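You operate a simulated robot arm through the tools that you are given. There is no shell and no other tool. Be economical: measure what you need, move in short steps, check, and stop when the job is done.

You are at the controls of a simulated robot arm. One attempt, no reset.

JOB
Push the KIT 45 module home in the control box, shut and latch its lid, then switch the box on.
Fine: open the lid for it; turn both orange latches to their stops; its green lamp must light; leave the other modules.

Only the result counts: the job must be done as asked and must still hold three seconds after the hand-in. Knocking over, shifting, dropping, spilling or breaking anything else fails it. A push-on lid holds only when it is set on centred and level and pressed home; a screw cap is set on level and turned clockwise until tight.

ROBOT AND FRAMES
A 6-joint arm with a fingered hand, hanging from a carriage that runs on a gantry, over the field with the corners [-2.559, -0.241], [0.041, -0.241], [0.041, 1.039], [-2.559, 1.039] (x, y) and turns from -355 to 332 degrees about z. Base frame: it is fixed where the carriage stands at the start and does not move with it; the origin is on the floor, on the carriage's upright axis, x ahead of it, y to its left, z up. Readings come in m, degrees, newtons and seconds.
With the tool pointing down near the work surface it reaches from about 0.1 to 0.68 m from the robot's upright axis, wherever it stands. Its first joint turns from -166.0 to 166.0 degrees. Places, roughly: control box [0.7, -0.1, 0.9]; left orange latch [0.8, 0, 0.9]; lid of the control box [0.7, -0.1, 0.9]; right orange latch [0.7, 0, 0.9]; slot in the control box [0.7, -0.1, 0.9]; switch of the control box [0.6, 0, 0.9]. Payload 4 kg.
The TCP is the grasp point between the finger pads, 0.03 m short of the fingertips. In the tool frame z runs along the fingers and y along their closing line. Largest opening 0.104 m; the body of the gripper starts 0.035 m behind the TCP. The gripper is a hand of 5 fingers: y runs from the thumb to the fingers, the wrist lies at [-0.015, -0.113, -0.19] in the tool frame, and closing takes about 1.5 s.
Orientation is that of the tool frame in the base frame, as a unit quaternion [x, y, z, w]. With the fingers straight down and the wrist toward the robot, the tool's x, y and z point along [0, 1, 0], [1, 0, 0] and [0, 0, -1] of the base frame.

CONTROLS
- The arm moves only by the tool send_rows. Its argument "moves" is a list of rows, each a list of 7 numbers: the shift along the tool's x, y, z in units of 100 mm (1.0 is 100 mm), then the turn, a rotation vector about the tool's x, y, z in units of 60 degrees (1.0 is 60 degrees), then the gripper command, from -1 (fully open) to 1 (shut), values between in proportion. In form: [[dx, dy, dz, rx, ry, rz, fingers], ...]. A call has 1 to 20 rows; each row is the pose to reach, as a shift and turn from the pose commanded when the call began, along the tool's axes at that moment. A call with a number of a shift or a turn outside -1 to 1 is refused whole. Each row takes 0.2 s and may step no farther than 0.05 m and 8.6 degrees from the row before; otherwise, or with a gripper value out of range, the whole call is refused. A pose out of reach is approached as far as the arm can. The call stops where the force on the tool passes 90 N (or 10 N more than at its start, if that is more) or the arm is blocked; 0.2 s more then pass. Each finger travels about 0.045 m/s and halts on what it meets, pressing with about 28 N; the grip force reading is that of the motor and also rises with nothing between the fingers. The clock runs only during rows and for 0.2 s after the last one: add rows that repeat a pose to give the fingers time. The reply holds the time, the measured pose of the TCP, the force on the tool along the base axes, the opening and the grip force, in the units named above and with some noise, with the torque about the TCP (base axes, N m) and any sound that the robot's microphone picked up, and new pictures: "show" is both (left out), scene, wrist or none.
- Cameras (640 x 400 px; columns grow to the right, rows downward): "scene" is now at [0.2568, -0.0155, 1.7154]; the picture's right is [-0.26, -0.97, 0.00], its down [-0.88, 0.23, -0.41] and it looks along [0.39, -0.10, -0.91] (base axes); focal length 254 px, centre (320, 200). "wrist" rides on the gripper at [0.06, -0.083, -0.12] in the tool frame; the picture's right is [-0.79, 0.29, -0.54], its down [-0.56, -0.71, 0.44] and it looks along [-0.26, 0.65, 0.72] (tool axes); focal length 234 px, centre (320, 200). There is no depth. A picture from a camera that has moved, and an enlarged one, comes with that camera's place and axes in the base frame and with its lens.
- raise_lower(by): slides the trunk up (or, below 0, down) by that many m; the arm and the scene camera ride with it, the base frame stays. It gives what a move gives, with no picture.
- base_move(legs): drives the robot by 1 to 6 legs, each [ahead, left, turn to the left] in m, m and degrees, along the robot's own axes; the way and the turn of a leg run together, so that a leg with both is an arc; at most 1.5 m and 180 degrees a leg. The arm and the cameras ride along, it lands a little off, and it stops where it bumps. It keeps to its track: a leg is cut to what the track allows. It gives what a move gives, and a new picture of the scene camera.
- hand_shape(shape): the hand has 5 fingers and takes this shape, open, in about a second: jaw (thumb against the fingers, like two jaws); tri (thumb and two fingers); tip (a fingertip pinch); poke (one finger out to press); point (the index stretched); flat (the hand flat); cup (the hand cupped); fist (a fist). The gripper value then closes the fingers along that shape, each until it touches; the sizes above hold for jaw. It gives what a move gives, with no picture.
- head_to(pan, tilt): turns the head with the scene camera to pan (to the left, within 155 degrees either way) and tilt (down, from -29 to 69), counted from straight ahead of the robot. It gives what a move gives, and a new picture of the scene camera.
- inspect(camera, box): a new picture of the part [left, top, right, bottom] of that camera's present view, enlarged. The clock stands still meanwhile.
- sign_off(): hands the job in; it is judged then, once.

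Go step by step. Nothing tells you exact positions but the pictures and the camera data: compare them with the known pose of the tool, close in by small moves and look again before you grip or let go. The budget is 120 turns and 260 pictures, counting those below and the enlarged ones. Unless the task says otherwise, let go and move clear before handing in, and close with one line.

The tools are called after "Emit:" as name(argument=value, ...) on one line, values as JSON. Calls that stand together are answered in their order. send_rows: Moves the arm, as the interface text tells. Its arguments: {"type":"object","properties":{"moves":{"type":"array","items":{"type":"array","items":{"type":"number"}}},"show":{"type":"string","enum":["both","scene","wrist","none"]}},"required":["moves"]} The other tools are called the same way: raise_lower (by) slides the trunk up or down; hand_shape (shape) gives the hand a shape; base_move (legs) drives the base; head_to (pan, tilt) turns the head that bears the scene camera; inspect (camera, box) takes an enlarged picture of a part of a camera's view; sign_off () hands the job in.

At the start:

```text
time_s: 0.0
tcp_pos: [0.4777, -0.1409, 1.2233]
tool_rot: [0.706, 0.708, 0.0, 0.0]
ft_force: [-0.5, 0.7, 0.3]
torque: [0.04, -0.02, 0.01]
grip_width: 0.1034
finger_force: 0.0
shape: jaw
trunk travel left (down, up): [-0.447, 0.151]
robot x, y, heading: [0.0039, 0.0027, 0.0]
head pan, tilt: [-14.8, 66.0]
```

scene: 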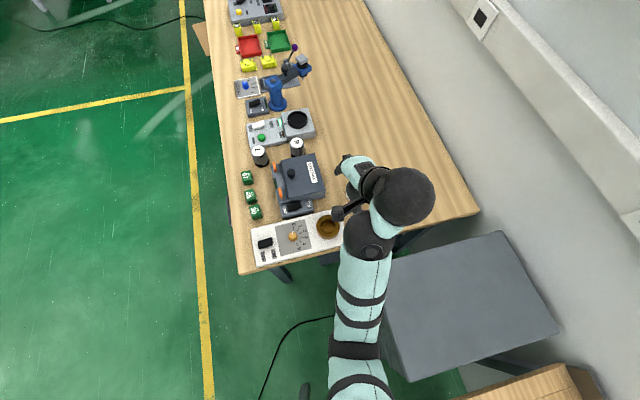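
wrist: 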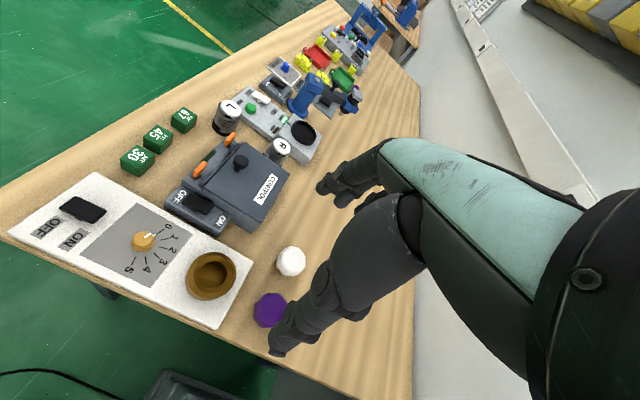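

I see the control box with a closed lid, and three green modules beside it. I'll enlarge both views to read the labels and details.

Emit:
inspect(camera="scene", box=[230, 130, 350, 230])

Emit:
inspect(camera="wrist", box=[100, 80, 320, 240])

```text
4.00 times, centred on (290, 180) of scene
camera zoom: at [0.2568, -0.0155, 1.7154], right [-0.26, -0.97, 0.0], down [-0.88, 0.23, -0.41], along [0.39, -0.1, -0.91], focal length 1015 px, centre (440, 280)
```

zoom: 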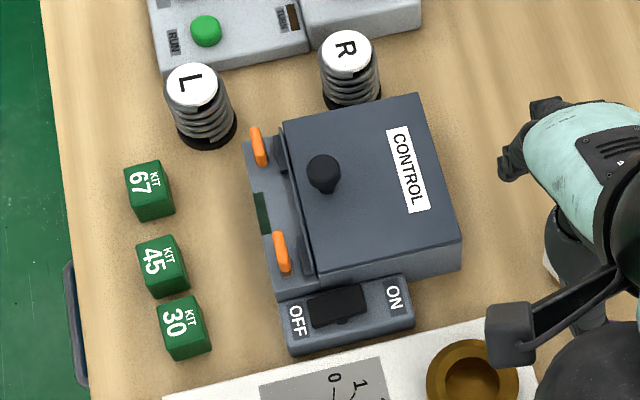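

```text
2.50 times, centred on (210, 160) of wrist
camera zoom: at [0.3954, -0.0818, 1.3439], right [0.29, -0.79, 0.54], down [-0.71, -0.56, -0.44], along [0.65, -0.26, -0.72], focal length 585 px, centre (595, 300)
```

zoom: 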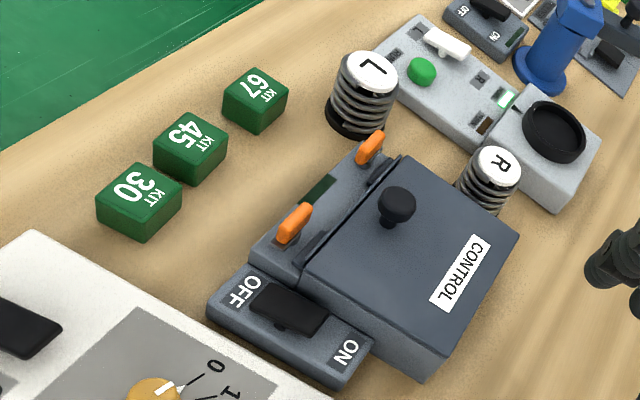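

The box front faces +y, with the hinge at -y and the knob near the front edge. The left latch is near the arm's reach limit, so I'll drive forward to the end of the track and take a closer view.

Emit:
base_move(legs=[[0.037, 0.0, 0]])

Emit:
send_rows(moves=[[[0.3, 0, 0, 0, 0, 0, -1], [0.6, 0, 0, 0, 0, 0, -1], [0.9, 0.2, 0, 0, 0, 0, -1], [1.0, 0.5, 0.2, 0, 0, 0, -1], [1.0, 0.7, 0.5, 0, 0, 0, -1], [1.0, 0.7, 0.9, 0, 0, 0, -1]]], show="both")

```text
time_s: 0.9
tcp_pos: [0.5137, -0.1409, 1.2238]
tool_rot: [0.707, 0.707, 0.0, 0.0]
ft_force: [0.0, 0.1, -0.4]
torque: [-0.01, 0.0, 0.0]
grip_width: 0.1036
finger_force: 0.1
shape: jaw
trunk travel left (down, up): [-0.447, 0.151]
robot x, y, heading: [0.0377, -0.0017, -0.3]
head pan, tilt: [-14.8, 66.0]
camera scene: at [0.2938, -0.0159, 1.7154], right [-0.26, -0.97, 0.0], down [-0.88, 0.23, -0.41], along [0.39, -0.1, -0.91], focal length 254 px, centre (320, 200)
```

scene: 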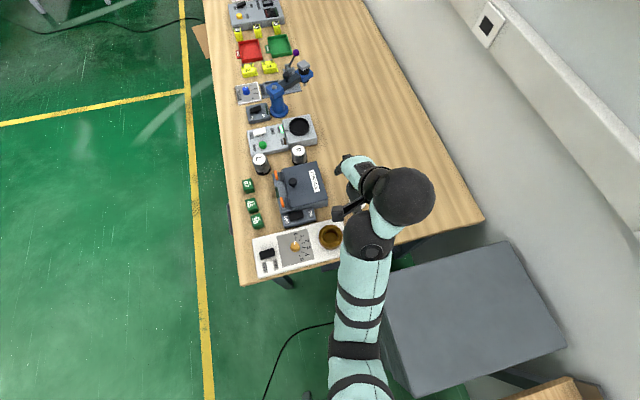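

```text
refused: a row must be a list of 7 entries
```

I nested one bracket too many. I'll resend, moving the hand toward +y and lower.

Emit:
send_rows(moves=[[0.3, 0, 0, 0, 0, 0, -1], [0.6, 0, 0, 0, 0, 0, -1], [0.9, 0.2, 0, 0, 0, 0, -1], [1.0, 0.5, 0.2, 0, 0, 0, -1], [1.0, 0.7, 0.5, 0, 0, 0, -1], [1.0, 0.7, 0.9, 0, 0, 0, -1]], show="both")

```text
time_s: 2.3
tcp_pos: [0.5841, -0.0434, 1.1336]
tool_rot: [0.708, 0.706, 0.0, 0.0]
ft_force: [0.0, 0.0, -0.2]
torque: [-0.01, 0.03, -0.04]
grip_width: 0.1036
finger_force: 0.0
shape: jaw
trunk travel left (down, up): [-0.447, 0.151]
robot x, y, heading: [0.0344, 0.0019, -0.5]
head pan, tilt: [-14.8, 66.0]
camera scene: at [0.2939, -0.0159, 1.7155], right [-0.26, -0.97, 0.0], down [-0.88, 0.23, -0.41], along [0.39, -0.1, -0.91], focal length 254 px, centre (320, 200)
camera wrist: at [0.5022, 0.015, 1.2532], right [0.29, -0.79, 0.54], down [-0.71, -0.56, -0.44], along [0.65, -0.26, -0.72], focal length 234 px, centre (320, 200)
```

scene: 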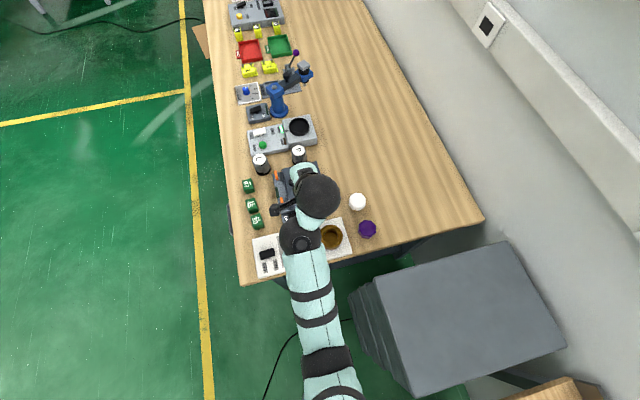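
wrist: 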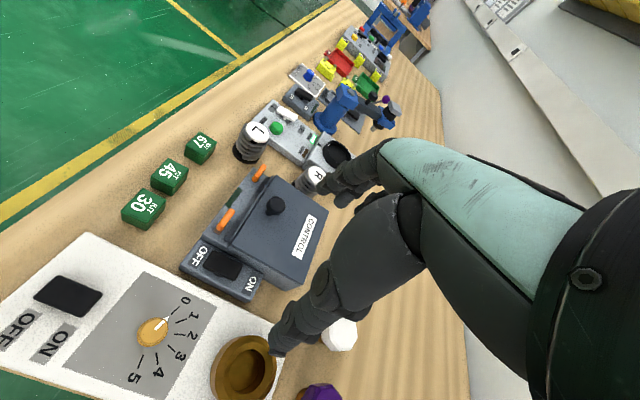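

Zooming on the box from here, to see the latches and heights.

Emit:
inspect(camera="wrist", box=[170, 150, 330, 310])

Emit:
inspect(camera="wrist", box=[110, 110, 270, 230])

```text
2.50 times, centred on (250, 230) of wrist
camera zoom: at [0.5022, 0.015, 1.2532], right [0.29, -0.79, 0.54], down [-0.71, -0.56, -0.44], along [0.65, -0.26, -0.72], focal length 585 px, centre (495, 125)
```

zoom: 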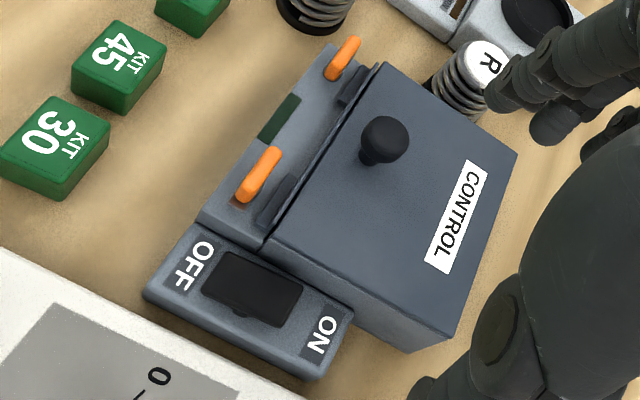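

```text
3.33 times, centred on (190, 170) of wrist
camera zoom: at [0.5022, 0.015, 1.2532], right [0.29, -0.79, 0.54], down [-0.71, -0.56, -0.44], along [0.65, -0.26, -0.72], focal length 781 px, centre (753, 300)
```

zoom: 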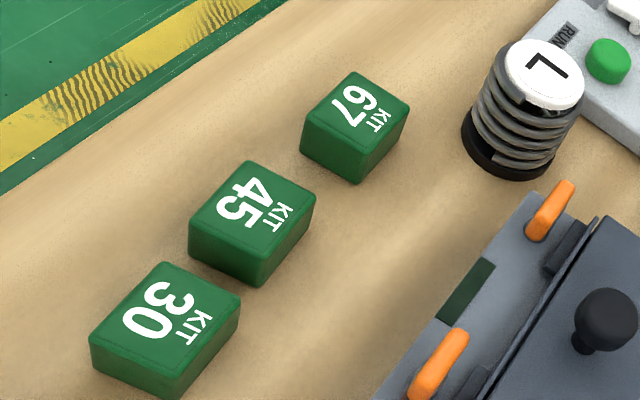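

The latches pivot flat on the front ledge and point along x, so they are open for now. I'll bring the hand out toward the knob at a safe height and check the reach.

Emit:
send_rows(moves=[[0, 0.4, 0, 0, 0, 0, -1], [0, 0.8, 0.1, 0, 0, 0, -1], [0, 1.0, 0.4, 0, 0, 0, -1], [0, 1.0, 0.7, 0, 0, 0, -1]], show="wrist")

Emit:
send_rows(moves=[[0, 0.3, 0, 0, 0, 0, -1], [0, 0.6, 0, 0, 0, 0, -1], [0, 0.6, 0, 0, 0, 0, -1]], show="both")

```text
time_s: 3.5
tcp_pos: [0.6885, -0.0742, 1.0671]
tool_rot: [0.774, 0.633, 0.025, -0.017]
ft_force: [0.3, -1.0, -0.1]
torque: [-0.01, 0.01, 0.03]
grip_width: 0.1039
finger_force: 0.1
shape: jaw
out of reach, approached as far as the arm can: row 2
trunk travel left (down, up): [-0.447, 0.151]
robot x, y, heading: [0.0391, -0.0024, -0.0]
head pan, tilt: [-14.8, 66.0]
stopped in row 4: the arm was blocked; the commanded pose is now the measured one
camera wrist: at [0.6178, -0.0068, 1.1901], right [0.12, -0.86, 0.5], down [-0.8, -0.38, -0.47], along [0.59, -0.34, -0.73], focal length 234 px, centre (320, 200)
```

wrist: 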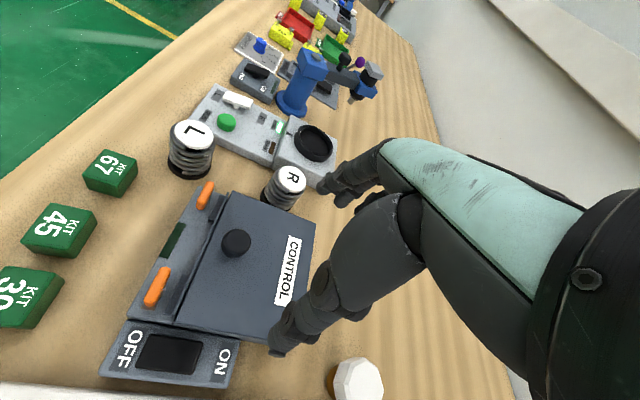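

```text
time_s: 4.3
tcp_pos: [0.7468, -0.087, 1.0685]
tool_rot: [0.774, 0.633, 0.024, -0.017]
ft_force: [-0.1, -0.1, 0.5]
torque: [0.01, 0.02, 0.02]
grip_width: 0.1038
finger_force: 0.0
shape: jaw
trunk travel left (down, up): [-0.447, 0.151]
robot x, y, heading: [0.0366, -0.0005, -0.2]
head pan, tilt: [-14.8, 66.0]
camera scene: at [0.2939, -0.0158, 1.7155], right [-0.26, -0.97, 0.0], down [-0.88, 0.23, -0.41], along [0.39, -0.1, -0.91], focal length 254 px, centre (320, 200)
camera wrist: at [0.6759, -0.02, 1.19], right [0.12, -0.86, 0.5], down [-0.8, -0.38, -0.47], along [0.59, -0.34, -0.73], focal length 234 px, centre (320, 200)
```

scene: 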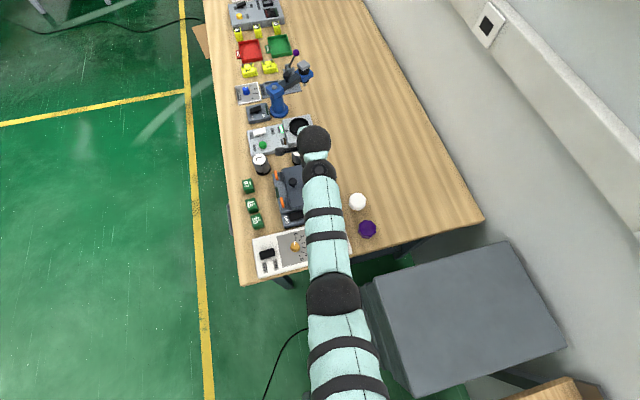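
wrist: 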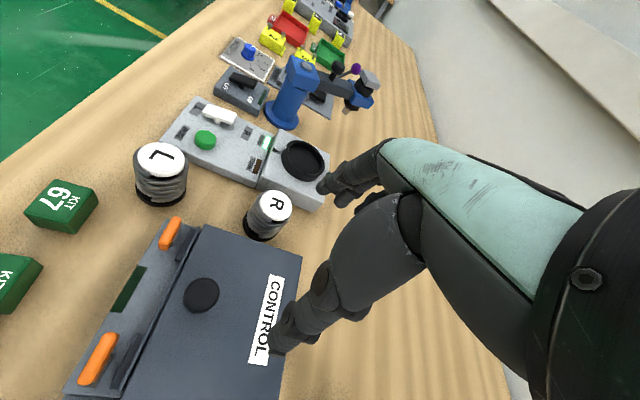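

With the trunk at this height the arm stretches nearly to its limit. I'll lower the trunk so the arm stays horizontal near the box, then square up over the knob.

Emit:
raise_lower(by=-0.06)

Emit:
send_rows(moves=[[0.2, 0, 0, 0, -0.028, -0.09, -1], [0.4, -0.05, 0, 0, -0.056, -0.19, -1], [0.55, -0.05, 0, 0, -0.056, -0.19, -1]], show="both")

```text
time_s: 5.3
tcp_pos: [0.7462, -0.0858, 1.0083]
tool_rot: [0.774, 0.633, 0.024, -0.018]
ft_force: [0.0, 0.5, -0.5]
torque: [-0.02, -0.01, -0.01]
grip_width: 0.1041
finger_force: 0.1
shape: jaw
trunk travel left (down, up): [-0.387, 0.211]
robot x, y, heading: [0.0389, -0.0011, -0.1]
head pan, tilt: [-14.8, 66.0]
```

```text
time_s: 6.1
tcp_pos: [0.751, -0.0325, 1.0099]
tool_rot: [0.707, 0.707, 0.003, 0.004]
ft_force: [0.2, -0.1, 0.3]
torque: [0.01, 0.01, -0.01]
grip_width: 0.1037
finger_force: 0.1
shape: jaw
trunk travel left (down, up): [-0.387, 0.211]
robot x, y, heading: [0.0408, 0.0004, -0.1]
head pan, tilt: [-14.8, 66.0]
camera scene: at [0.2938, -0.0158, 1.6554], right [-0.26, -0.97, 0.0], down [-0.88, 0.23, -0.41], along [0.39, -0.1, -0.91], focal length 254 px, centre (320, 200)
camera wrist: at [0.6679, 0.0265, 1.1285], right [0.28, -0.79, 0.55], down [-0.7, -0.56, -0.44], along [0.65, -0.26, -0.71], focal length 234 px, centre (320, 200)
```

scene: 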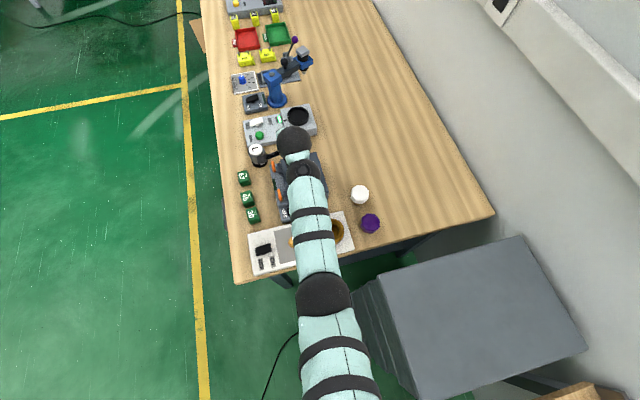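
wrist: 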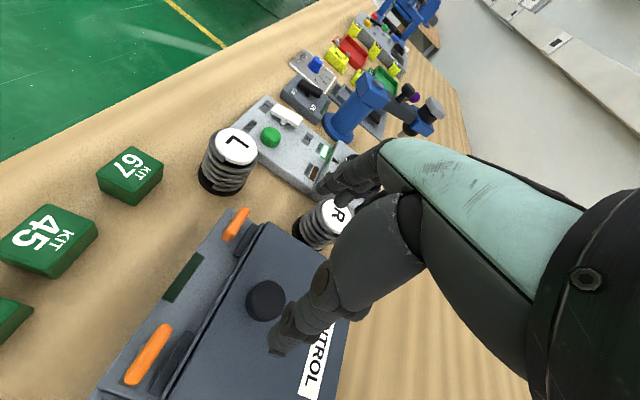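

Cross-checking several views puts the knob head at about (0.718, -0.031, 0.945) and the top of KIT 45 at about (0.70, 0.123, 0.89). I'll centre over the knob and look at the "tip" shape, which should be slimmer.

Emit:
send_rows(moves=[[0, -0.33, -0.1, 0, 0, 0, -1], [0, -0.33, -0.1, 0, 0, 0, -1]], show="wrist")

Emit:
hand_shape(shape="tri")

Emit:
inspect(camera="wrist", box=[100, 120, 500, 400])

Emit:
hand_shape(shape="tip")

Emit:
inspect(camera="wrist", box=[100, 120, 500, 400])

```text
time_s: 6.7
tcp_pos: [0.7181, -0.0331, 1.0206]
tool_rot: [0.708, 0.706, 0.004, 0.003]
ft_force: [-0.5, -0.3, -0.1]
torque: [0.0, -0.02, 0.01]
grip_width: 0.1041
finger_force: 0.2
shape: jaw
trunk travel left (down, up): [-0.387, 0.211]
robot x, y, heading: [0.0366, -0.0018, -0.1]
head pan, tilt: [-14.8, 66.0]
camera wrist: at [0.6348, 0.0262, 1.1387], right [0.28, -0.79, 0.55], down [-0.7, -0.56, -0.44], along [0.65, -0.26, -0.71], focal length 234 px, centre (320, 200)
```

wrist: 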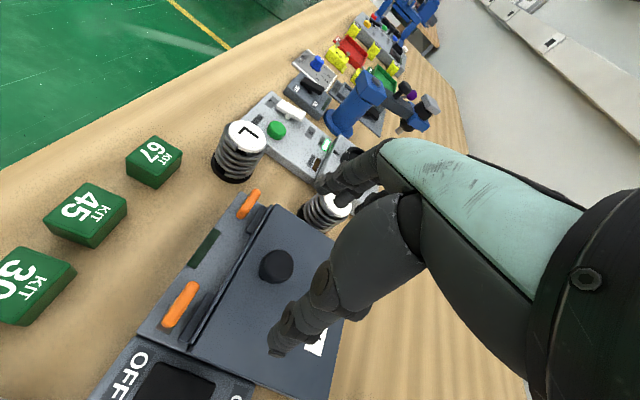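

```text
time_s: 7.6
tcp_pos: [0.7189, -0.0327, 1.0197]
tool_rot: [0.708, 0.707, 0.004, 0.003]
ft_force: [0.2, -0.2, -0.7]
torque: [0.0, -0.02, -0.02]
grip_width: 0.1042
finger_force: 0.2
shape: tri
trunk travel left (down, up): [-0.387, 0.211]
robot x, y, heading: [0.0363, -0.0012, -0.0]
head pan, tilt: [-14.8, 66.0]
```

```text
1.43 times, centred on (300, 260) of wrist
camera zoom: at [0.6352, 0.0261, 1.1387], right [0.28, -0.79, 0.55], down [-0.7, -0.56, -0.44], along [0.65, -0.26, -0.71], focal length 334 px, centre (349, 114)
```

zoom: 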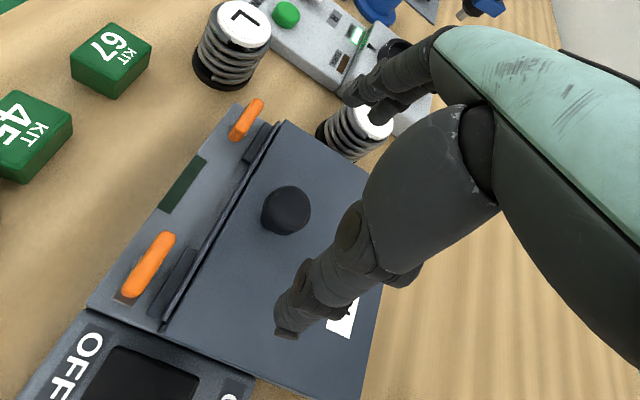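

```text
time_s: 8.5
tcp_pos: [0.718, -0.0341, 1.0202]
tool_rot: [0.708, 0.706, 0.004, 0.005]
ft_force: [-1.1, 0.5, 0.3]
torque: [0.02, -0.01, -0.03]
grip_width: 0.1039
finger_force: 0.1
shape: tip
trunk travel left (down, up): [-0.387, 0.211]
robot x, y, heading: [0.0361, -0.0036, -0.1]
head pan, tilt: [-14.8, 66.0]
```

```text
1.43 times, centred on (300, 260) of wrist
camera zoom: at [0.6352, 0.0261, 1.1387], right [0.28, -0.79, 0.55], down [-0.7, -0.56, -0.44], along [0.65, -0.26, -0.71], focal length 334 px, centre (349, 114)
```

zoom: 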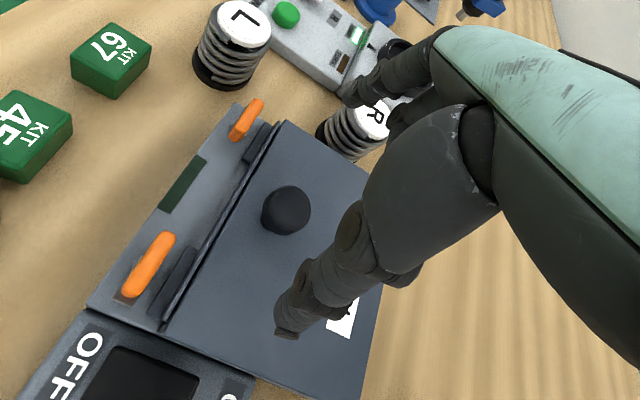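

The "tip" shape leaves the thumb and index with the same opening and the knob centred. I'll go down around the knob.

Emit:
send_rows(moves=[[0.03, 0, 0.2, 0, 0, 0, -1], [0.03, 0, 0.4, 0, 0, 0, -1], [0.03, 0, 0.55, 0, 0, 0, -1], [0.03, 0, 0.62, 0, 0, 0, -1]], show="wrist")

```text
time_s: 9.5
tcp_pos: [0.7192, -0.0275, 0.9591]
tool_rot: [0.708, 0.706, 0.003, 0.004]
ft_force: [-0.1, 0.4, -0.7]
torque: [-0.03, 0.0, 0.0]
grip_width: 0.1039
finger_force: 0.1
shape: tip
trunk travel left (down, up): [-0.387, 0.211]
robot x, y, heading: [0.0418, -0.0017, -0.3]
head pan, tilt: [-14.8, 66.0]
camera wrist: at [0.6364, 0.0315, 1.0777], right [0.28, -0.79, 0.55], down [-0.7, -0.56, -0.44], along [0.65, -0.26, -0.71], focal length 234 px, centre (320, 200)
```

wrist: 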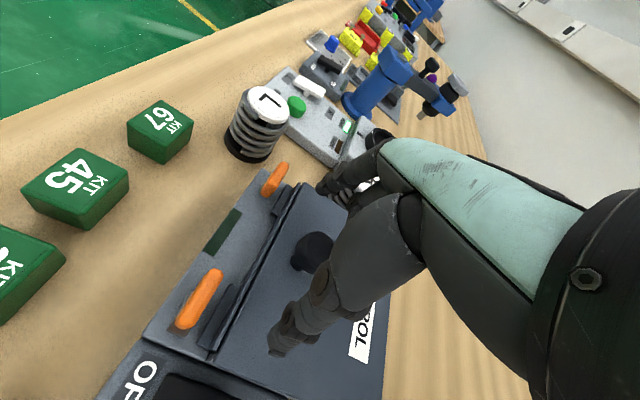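

The knob sits between the fingers as predicted, so I'm closing.

Emit:
send_rows(moves=[[0, 0, 0, 0, 0, 0, 0], [0, 0, 0, 0, 0, 0, 0.6], [0, 0, 0, 0, 0, 0, 1], [0, 0, 0, 0, 0, 0, 1], [0, 0, 0, 0, 0, 0, 1], [0, 0, 0, 0, 0, 0, 1], [0, 0, 0, 0, 0, 0, 1], [0, 0, 0, 0, 0, 0, 1], [0, 0, 0, 0, 0, 0, 1]], show="wrist")

```text
time_s: 11.5
tcp_pos: [0.7201, -0.0264, 0.9583]
tool_rot: [0.707, 0.707, 0.004, 0.004]
ft_force: [-1.0, 6.3, 1.1]
torque: [0.14, 0.05, -0.04]
grip_width: 0.0197
finger_force: 27.9
shape: tip
trunk travel left (down, up): [-0.387, 0.211]
robot x, y, heading: [0.0365, 0.0012, -0.2]
head pan, tilt: [-14.8, 66.0]
camera wrist: at [0.6361, 0.0328, 1.0777], right [0.28, -0.79, 0.54], down [-0.7, -0.56, -0.44], along [0.65, -0.26, -0.71], focal length 234 px, centre (320, 200)
```

wrist: 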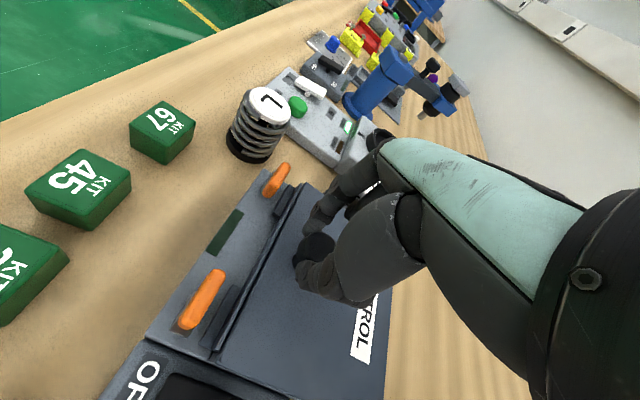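

The knob is gripped. I'll swing the lid up about its rear hinge, turning the hand with it, first 24°.

Emit:
send_rows(moves=[[-0.04, 0, -0.07, 0, 0.067, 0, 1], [-0.084, 0, -0.14, 0, 0.133, 0, 1], [-0.134, 0, -0.204, 0, 0.2, 0, 1], [-0.187, 0, -0.266, 0, 0.267, 0, 1], [-0.305, 0, -0.377, 0, 0.4, 0, 1]], show="both")

```text
time_s: 12.7
tcp_pos: [0.7201, -0.0558, 0.9967]
tool_rot: [0.69, 0.692, 0.152, -0.145]
ft_force: [-4.3, 14.0, 7.5]
torque: [0.33, 0.09, 0.09]
grip_width: 0.0195
finger_force: 28.1
shape: tip
trunk travel left (down, up): [-0.387, 0.211]
robot x, y, heading: [0.0379, -0.0024, 0.1]
head pan, tilt: [-14.8, 66.0]
camera scene: at [0.2937, -0.0144, 1.6555], right [-0.26, -0.97, 0.0], down [-0.88, 0.23, -0.41], along [0.39, -0.1, -0.91], focal length 254 px, centre (320, 200)
camera wrist: at [0.6365, -0.0512, 1.1299], right [0.29, -0.94, 0.17], down [-0.7, -0.33, -0.63], along [0.66, 0.06, -0.75], focal length 234 px, centre (320, 200)
```

scene: 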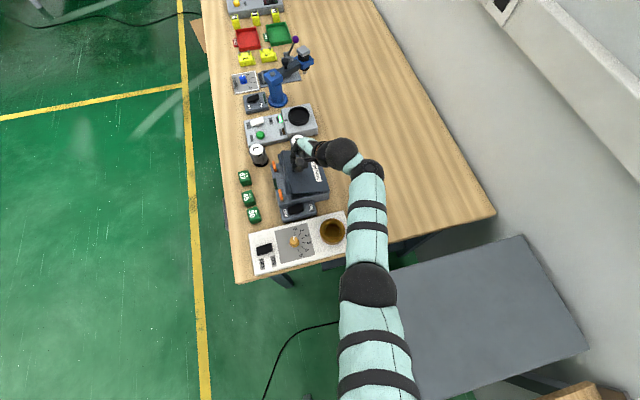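
wrist: 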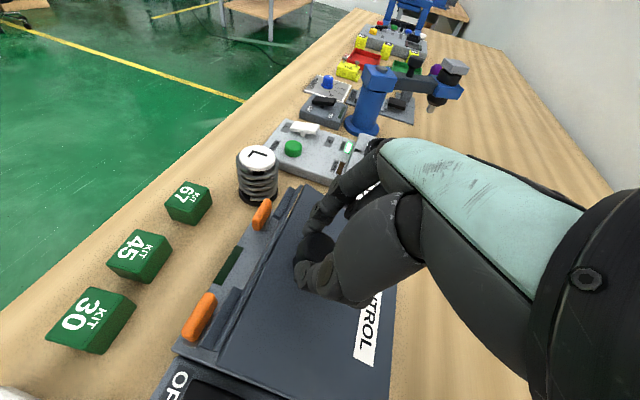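

The lid follows the hand with small forces. I'll continue the same arc another 24° in the tool frame.

Emit:
send_rows(moves=[[-0.04, 0, -0.07, 0, 0.067, 0, 1], [-0.084, 0, -0.14, 0, 0.133, 0, 1], [-0.134, 0, -0.204, 0, 0.2, 0, 1], [-0.187, 0, -0.266, 0, 0.267, 0, 1], [-0.244, 0, -0.324, 0, 0.333, 0, 1], [-0.305, 0, -0.377, 0, 0.4, 0, 1]], show="both")

```text
time_s: 14.1
tcp_pos: [0.6838, -0.1107, 1.0291]
tool_rot: [0.647, 0.645, 0.29, -0.286]
ft_force: [0.5, 0.7, 0.2]
torque: [0.0, -0.02, -0.01]
grip_width: 0.0166
finger_force: 27.6
shape: tip
out of reach, approached as far as the arm can: row 5, 6
trunk travel left (down, up): [-0.387, 0.211]
robot x, y, heading: [0.0366, 0.0025, -0.1]
head pan, tilt: [-14.8, 66.0]
camera scene: at [0.2929, -0.0167, 1.6548], right [-0.26, -0.97, 0.0], down [-0.88, 0.24, -0.41], along [0.39, -0.11, -0.91], focal length 254 px, centre (320, 200)
camera wrist: at [0.6004, -0.1609, 1.1533], right [0.28, -0.93, -0.22], down [-0.7, -0.05, -0.71], along [0.65, 0.36, -0.67], focal length 234 px, centre (320, 200)
```

scene: 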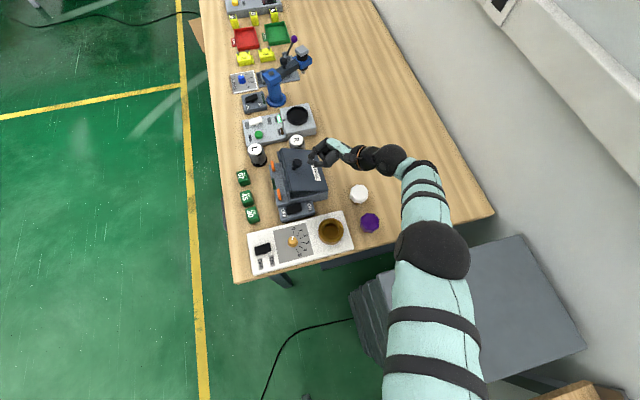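
wrist: 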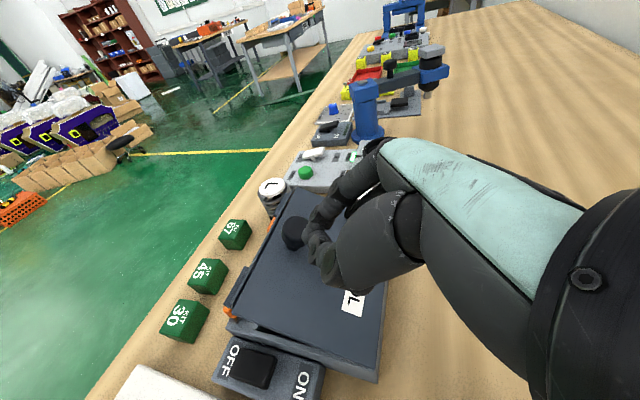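

The arm hit a reach limit and the fingers slipped off the knob. I'm checking where the lid stands.

Emit:
inspect(camera="scene", box=[230, 120, 350, 230])

Emit:
inspect(camera="wrist", box=[160, 160, 420, 400])

```text
3.64 times, centred on (290, 175) of scene
camera zoom: at [0.2929, -0.0167, 1.6548], right [-0.26, -0.97, 0.0], down [-0.88, 0.24, -0.41], along [0.39, -0.11, -0.91], focal length 923 px, centre (429, 291)
```

zoom: 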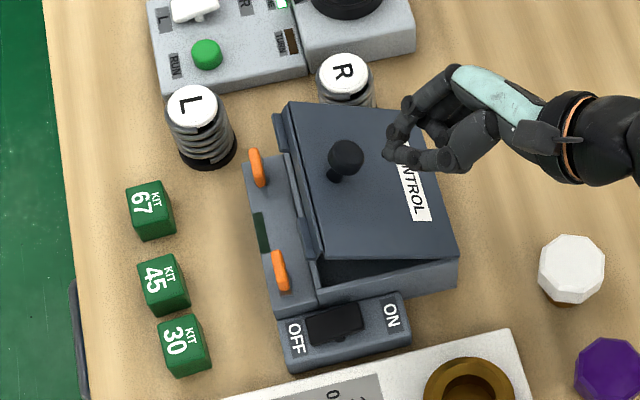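

```text
1.67 times, centred on (290, 280) of wrist
camera zoom: at [0.6004, -0.1609, 1.1533], right [0.28, -0.93, -0.22], down [-0.7, -0.05, -0.71], along [0.65, 0.36, -0.67], focal length 390 px, centre (370, 67)
```

zoom: 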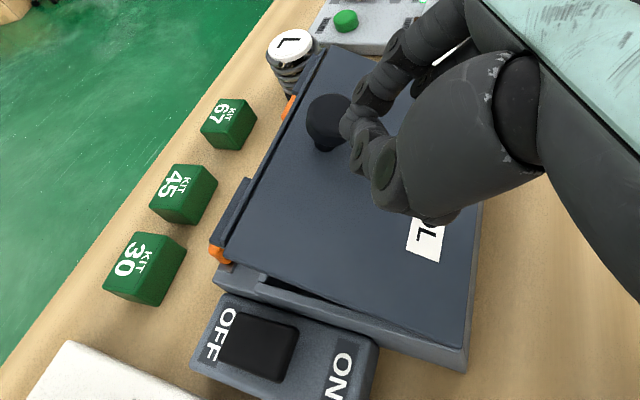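

The hinge has friction and holds the lid about 29° open, with the knob now near (0.715, -0.061, 0.991). I'll back off, bring the hand upright above the knob, and regrip for a straight lift with the knob pivoting in the pinch.

Emit:
send_rows(moves=[[0, 0, -0.3, 0, 0, 0, 1], [0.2, 0, -0.6, 0, -0.133, 0, 0], [0.4, 0.1, -0.6, 0, -0.266, 0, -0.5], [0.6, 0.2, -0.5, 0, -0.4, 0, -0.5], [0.72, 0.3, -0.4, 0, -0.53, 0, -0.5], [0.72, 0.31, -0.2, 0, -0.667, 0, -0.5], [0.72, 0.31, 0.03, 0, -0.8, 0, -0.5], [0.72, 0.31, 0.03, 0, -0.8, 0, -0.5]], show="both")

```text
time_s: 15.9
tcp_pos: [0.7168, -0.0583, 1.0833]
tool_rot: [0.708, 0.706, 0.002, 0.003]
ft_force: [-0.4, 0.2, -0.8]
torque: [0.01, -0.02, -0.04]
grip_width: 0.0777
finger_force: 0.1
shape: tip
out of reach, approached as far as the arm can: row 1, 2, 3, 4
trunk travel left (down, up): [-0.387, 0.211]
robot x, y, heading: [0.0358, -0.0005, -0.1]
head pan, tilt: [-14.8, 66.0]
camera scene: at [0.2937, -0.0157, 1.6554], right [-0.26, -0.97, 0.0], down [-0.88, 0.23, -0.41], along [0.39, -0.1, -0.91], focal length 254 px, centre (320, 200)
camera wrist: at [0.6345, 0.0011, 1.2018], right [0.28, -0.79, 0.55], down [-0.7, -0.56, -0.44], along [0.65, -0.26, -0.71], focal length 234 px, centre (320, 200)
```

scene: 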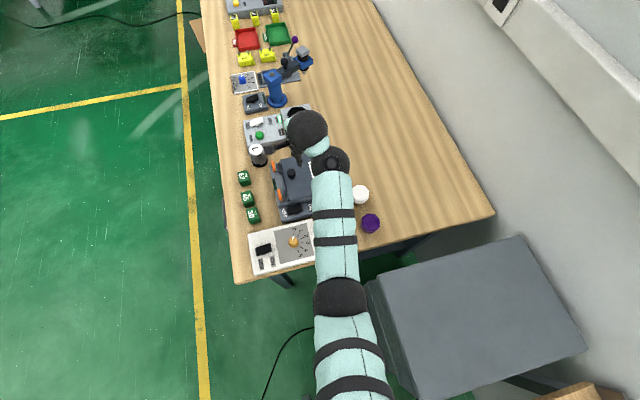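
wrist: 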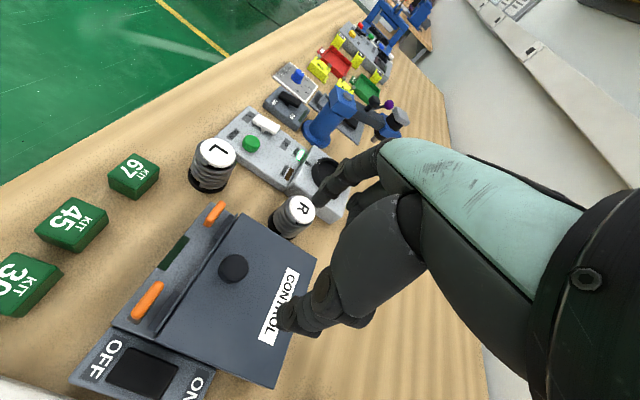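

The knob looks back near its closed position, so I'm checking by zoom.

Emit:
inspect(camera="wrist", box=[80, 180, 340, 400])

Emit:
inspect(camera="scene", box=[230, 120, 350, 230])

```text
1.82 times, centred on (210, 290) of wrist
camera zoom: at [0.6345, 0.0011, 1.2018], right [0.28, -0.79, 0.55], down [-0.7, -0.56, -0.44], along [0.65, -0.26, -0.71], focal length 426 px, centre (520, 36)
```

zoom: 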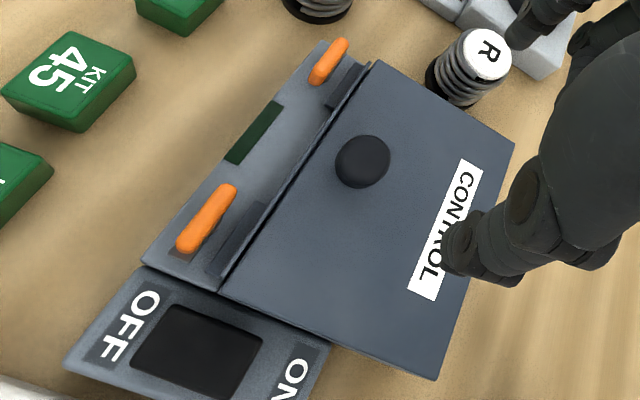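

```text
3.64 times, centred on (290, 175) of scene
camera zoom: at [0.2937, -0.0157, 1.6554], right [-0.26, -0.97, 0.0], down [-0.88, 0.23, -0.41], along [0.39, -0.1, -0.91], focal length 923 px, centre (429, 291)
```

zoom: 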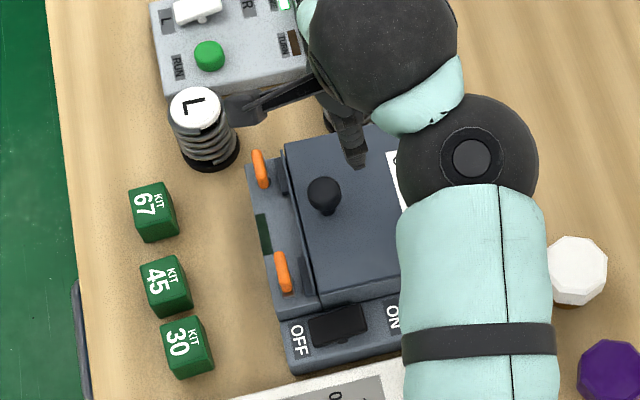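

The lid fell shut. I'll regrip the knob with the hand upright, centred a little further to -y, and this time carry it the whole way by translation only.

Emit:
send_rows(moves=[[0.1, 0.02, 0.3, 0, 0, 0, -1], [0.25, 0.02, 0.6, 0, 0, 0, -1], [0.25, 0.02, 0.85, 0, 0, 0, -1], [0.25, 0.02, 1.0, 0, 0, 0, -1]], show="none")

Emit:
send_rows(moves=[[0, 0, 0.15, 0, 0, 0, -1], [0, 0, 0.27, 0, 0, 0, -1], [0, 0, 0.27, 0, 0, 0, -1]], show="wrist")

```text
time_s: 16.9
tcp_pos: [0.7209, -0.0325, 0.9835]
tool_rot: [0.708, 0.706, 0.004, 0.003]
ft_force: [0.4, 0.0, -0.4]
torque: [-0.01, -0.01, -0.01]
grip_width: 0.1037
finger_force: 0.1
shape: tip
trunk travel left (down, up): [-0.387, 0.211]
robot x, y, heading: [0.0361, -0.002, 0.1]
head pan, tilt: [-14.8, 66.0]
```

```text
time_s: 17.7
tcp_pos: [0.7213, -0.0328, 0.9573]
tool_rot: [0.707, 0.707, 0.004, 0.004]
ft_force: [-0.4, 0.9, 0.1]
torque: [-0.02, 0.0, -0.01]
grip_width: 0.1038
finger_force: 0.0
shape: tip
trunk travel left (down, up): [-0.387, 0.211]
robot x, y, heading: [0.0336, -0.0008, -0.1]
head pan, tilt: [-14.8, 66.0]
camera wrist: at [0.6378, 0.0263, 1.0757], right [0.28, -0.79, 0.55], down [-0.7, -0.56, -0.44], along [0.65, -0.26, -0.71], focal length 234 px, centre (320, 200)
```

wrist: 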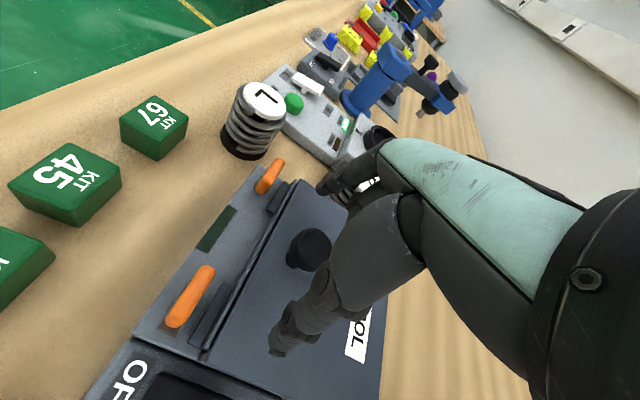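

Emit:
send_rows(moves=[[0, 0, 0, 0, 0, 0, 0], [0, 0, 0, 0, 0, 0, 0.6], [0, 0, 0, 0, 0, 0, 1], [0, 0, 0, 0, 0, 0, 1], [0, 0, 0, 0, 0, 0, 1], [0, 0, 0, 0, 0, 0, 1], [0, 0, 0, 0, 0, 0, 1], [0, 0, 0, 0, 0, 0, 1], [0, 0, 0, 0, 0, 0, 1]], show="wrist")

Emit:
inspect(camera="wrist", box=[260, 160, 400, 320])

```text
time_s: 19.7
tcp_pos: [0.7205, -0.0316, 0.9562]
tool_rot: [0.708, 0.706, 0.003, 0.003]
ft_force: [0.2, 3.7, 1.3]
torque: [0.06, 0.04, -0.06]
grip_width: 0.0232
finger_force: 28.3
shape: tip
trunk travel left (down, up): [-0.387, 0.211]
robot x, y, heading: [0.0361, 0.0021, -0.5]
head pan, tilt: [-14.8, 66.0]
camera wrist: at [0.6378, 0.0272, 1.0759], right [0.28, -0.79, 0.55], down [-0.7, -0.56, -0.44], along [0.65, -0.26, -0.71], focal length 234 px, centre (320, 200)
```

wrist: 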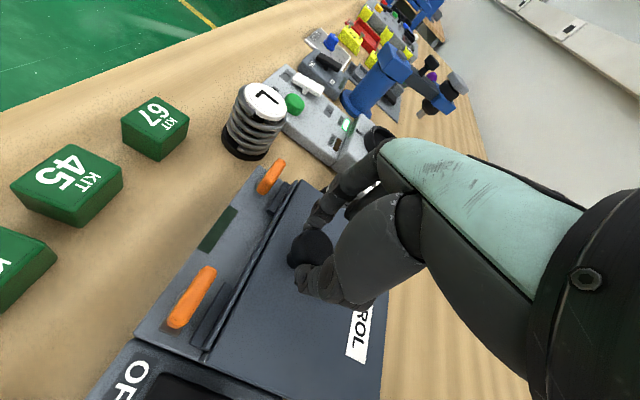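

```text
2.50 times, centred on (330, 240) of wrist
camera zoom: at [0.6378, 0.0272, 1.0759], right [0.28, -0.79, 0.55], down [-0.7, -0.56, -0.44], along [0.65, -0.26, -0.71], focal length 585 px, centre (295, 100)
```

zoom: 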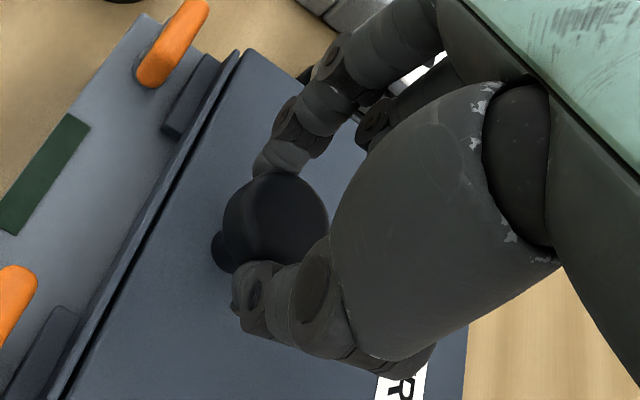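

The grip is better but still a little off centre. I'll reopen, shift 5 mm further to -y and 7 mm lower, then close again.

Emit:
send_rows(moves=[[0, 0, 0, 0, 0, 0, -0.2], [0, 0, 0, 0, 0, 0, -0.2], [0, 0, 0, 0, 0, 0, -0.2], [0, 0, 0, 0, 0, 0, -0.2], [-0.05, -0.02, 0.03, 0, 0, 0, -0.2], [-0.05, -0.02, 0.07, 0, 0, 0, -0.2], [-0.05, -0.02, 0.07, 0, 0, 0, 0.5], [-0.05, -0.02, 0.07, 0, 0, 0, 1], [-0.05, -0.02, 0.07, 0, 0, 0, 1], [-0.05, -0.02, 0.07, 0, 0, 0, 1], [-0.05, -0.02, 0.07, 0, 0, 0, 1], [-0.05, -0.02, 0.07, 0, 0, 0, 1], [-0.05, -0.02, 0.07, 0, 0, 0, 1]], show="none")

Emit:
inspect(camera="wrist", box=[260, 160, 400, 320])

```text
time_s: 22.5
tcp_pos: [0.7191, -0.0392, 0.9514]
tool_rot: [0.708, 0.706, 0.004, 0.003]
ft_force: [-0.5, -1.4, -2.0]
torque: [-0.01, 0.07, -0.12]
grip_width: 0.0255
finger_force: 27.8
shape: tip
trunk travel left (down, up): [-0.387, 0.211]
robot x, y, heading: [0.0372, 0.0, -0.1]
head pan, tilt: [-14.8, 66.0]
```

```text
2.50 times, centred on (330, 240) of wrist
camera zoom: at [0.6355, 0.0212, 1.069], right [0.28, -0.79, 0.55], down [-0.7, -0.56, -0.44], along [0.65, -0.26, -0.71], focal length 585 px, centre (295, 100)
```

zoom: 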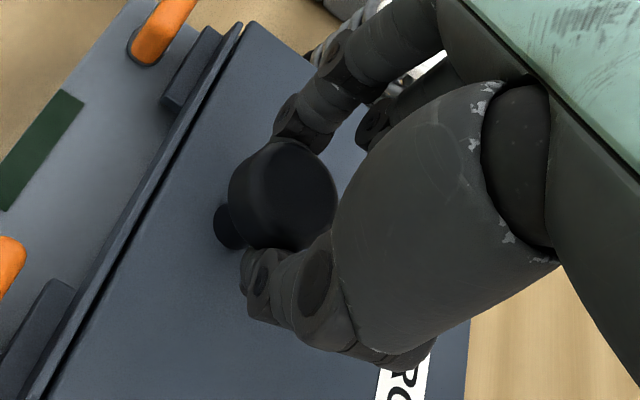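

Now the grip is well centred. I'm lifting along the arc by translation only, first to about 30°.

Emit:
send_rows(moves=[[-0.04, 0, -0.08, 0, 0, 0, 1], [-0.084, 0, -0.16, 0, 0, 0, 1], [-0.138, 0, -0.235, 0, 0, 0, 1], [-0.194, 0, -0.304, 0, 0, 0, 1], [-0.26, 0, -0.368, 0, 0, 0, 1], [-0.328, 0, -0.426, 0, 0, 0, 1]], show="wrist")

```text
time_s: 23.9
tcp_pos: [0.7185, -0.0719, 0.992]
tool_rot: [0.708, 0.706, 0.004, 0.004]
ft_force: [-2.8, -2.6, -6.0]
torque: [-0.06, 0.04, -0.1]
grip_width: 0.0238
finger_force: 28.3
shape: tip
trunk travel left (down, up): [-0.387, 0.211]
robot x, y, heading: [0.0363, -0.0012, -0.2]
head pan, tilt: [-14.8, 66.0]
camera wrist: at [0.635, -0.0126, 1.1109], right [0.28, -0.79, 0.55], down [-0.7, -0.56, -0.44], along [0.65, -0.26, -0.71], focal length 234 px, centre (320, 200)
```

wrist: 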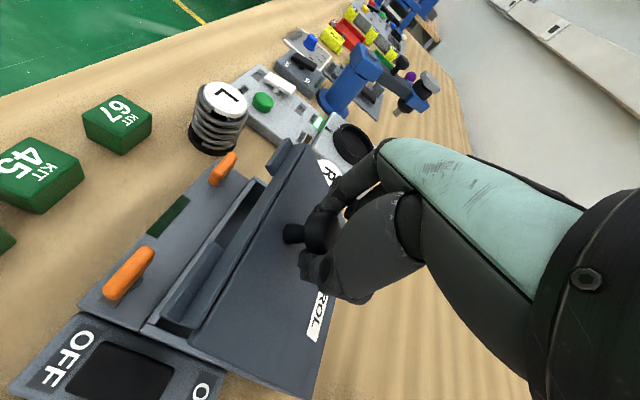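

The lid pivots nicely in the pinch, so I'm continuing to about 70°.

Emit:
send_rows(moves=[[-0.075, 0, -0.052, 0, 0, 0, 1], [-0.153, 0, -0.097, 0, 0, 0, 1], [-0.236, 0, -0.134, 0, 0, 0, 1], [-0.321, 0, -0.166, 0, 0, 0, 1], [-0.41, 0, -0.188, 0, 0, 0, 1], [-0.498, 0, -0.205, 0, 0, 0, 1], [-0.589, 0, -0.211, 0, 0, 0, 1], [-0.679, 0, -0.213, 0, 0, 0, 1]], show="wrist")

```text
time_s: 25.7
tcp_pos: [0.7193, -0.1389, 1.0151]
tool_rot: [0.707, 0.707, 0.003, 0.004]
ft_force: [-4.3, 2.6, 1.4]
torque: [0.22, -0.15, 0.08]
grip_width: 0.0211
finger_force: 28.7
shape: tip
trunk travel left (down, up): [-0.387, 0.211]
robot x, y, heading: [0.0396, 0.0008, -0.1]
head pan, tilt: [-14.8, 66.0]
camera wrist: at [0.6349, -0.08, 1.1333], right [0.28, -0.79, 0.55], down [-0.7, -0.56, -0.44], along [0.65, -0.26, -0.71], focal length 234 px, centre (320, 200)
```

wrist: 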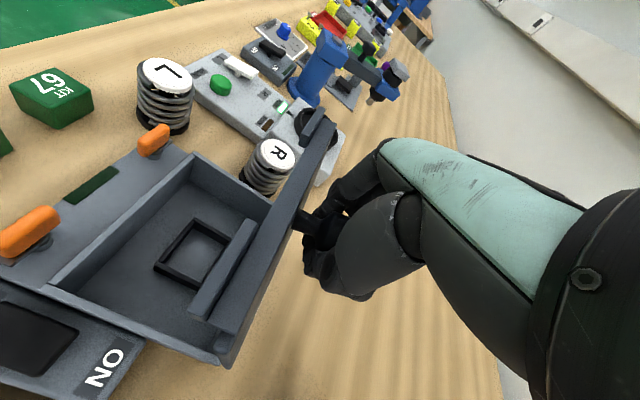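

The lid is about 70° open and the square slot frame shows inside. I'm carrying the lid past vertical.

Emit:
send_rows(moves=[[-0.09, 0, 0.01, 0, 0, 0, 1], [-0.18, 0, 0.024, 0, 0, 0, 1], [-0.266, 0, 0.048, 0, 0, 0, 1], [-0.353, 0, 0.079, 0, 0, 0, 1], [-0.433, 0, 0.118, 0, 0, 0, 1], [-0.513, 0, 0.163, 0, 0, 0, 1]], show="both")

```text
time_s: 27.1
tcp_pos: [0.719, -0.1923, 0.9959]
tool_rot: [0.708, 0.706, 0.004, 0.004]
ft_force: [1.5, 0.8, 0.5]
torque: [0.01, 0.0, 0.0]
grip_width: 0.0203
finger_force: 28.4
shape: tip
trunk travel left (down, up): [-0.387, 0.211]
robot x, y, heading: [0.0377, -0.0007, 0.0]
head pan, tilt: [-14.8, 66.0]
camera scene: at [0.2939, -0.0158, 1.6555], right [-0.26, -0.97, 0.0], down [-0.88, 0.23, -0.41], along [0.39, -0.1, -0.91], focal length 254 px, centre (320, 200)
camera wrist: at [0.6348, -0.1329, 1.1161], right [0.28, -0.79, 0.55], down [-0.7, -0.56, -0.44], along [0.65, -0.26, -0.71], focal length 234 px, centre (320, 200)
```

scene: 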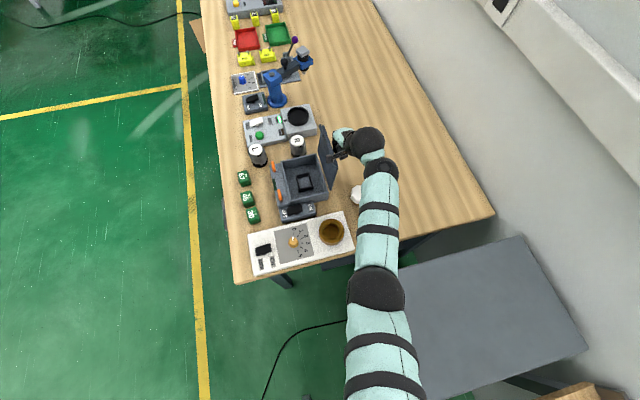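
wrist: 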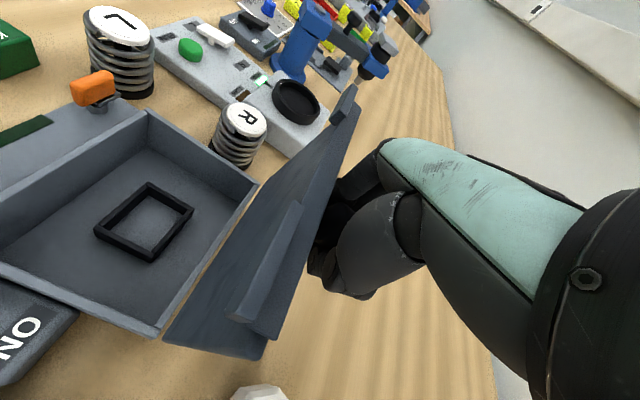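

The force has dropped to near zero and the lid seems past vertical. I'll zoom, then release gently.

Emit:
inspect(camera="scene", box=[230, 120, 360, 230])

Emit:
send_rows(moves=[[0, 0, 0, 0, 0, 0, 0.5], [0, 0, 0, 0, 0, 0, 0.2], [0, 0, 0, 0, 0, 0, 0], [0, 0, 0, 0, 0, 0, -0.2], [0, 0, 0, 0, 0, 0, -0.2], [0, 0, 0, 0, 0, 0, -0.2], [0, 0, 0, 0, 0, 0, -0.2]], show="both")

```text
3.64 times, centred on (295, 175) of scene
camera zoom: at [0.2939, -0.0158, 1.6555], right [-0.26, -0.97, 0.0], down [-0.88, 0.23, -0.41], along [0.39, -0.1, -0.91], focal length 923 px, centre (411, 291)
```

zoom: 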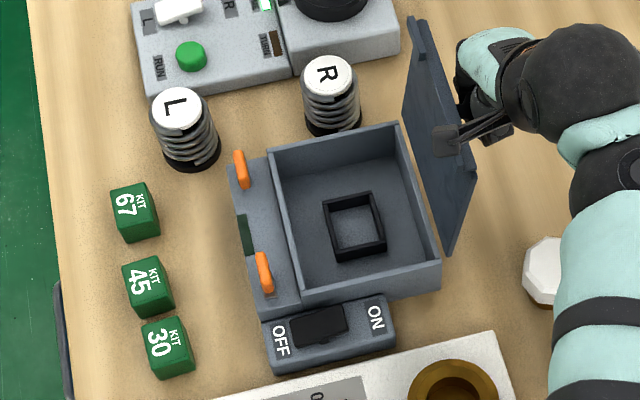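

```text
time_s: 28.7
tcp_pos: [0.7191, -0.1929, 0.9974]
tool_rot: [0.707, 0.707, 0.005, 0.004]
ft_force: [-0.7, 0.2, -0.9]
torque: [-0.02, -0.01, 0.0]
grip_width: 0.0618
finger_force: 0.1
shape: tip
trunk travel left (down, up): [-0.387, 0.211]
robot x, y, heading: [0.0391, 0.0006, -0.1]
head pan, tilt: [-14.8, 66.0]
camera scene: at [0.2938, -0.0158, 1.6554], right [-0.26, -0.97, 0.0], down [-0.88, 0.23, -0.41], along [0.39, -0.1, -0.91], focal length 254 px, centre (320, 200)
camera wrist: at [0.6347, -0.1326, 1.116], right [0.28, -0.79, 0.55], down [-0.7, -0.56, -0.44], along [0.65, -0.26, -0.71], focal length 234 px, centre (320, 200)
```

scene: 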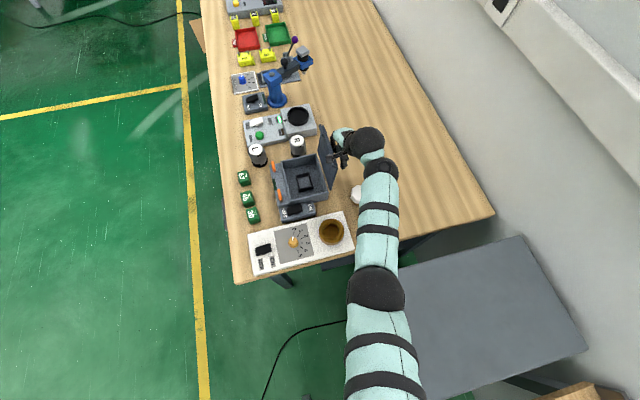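
wrist: 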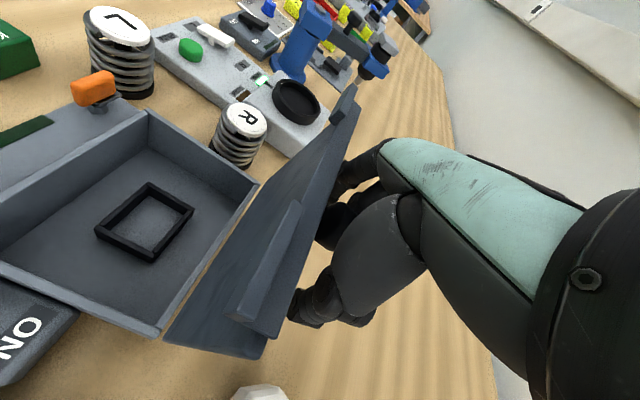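

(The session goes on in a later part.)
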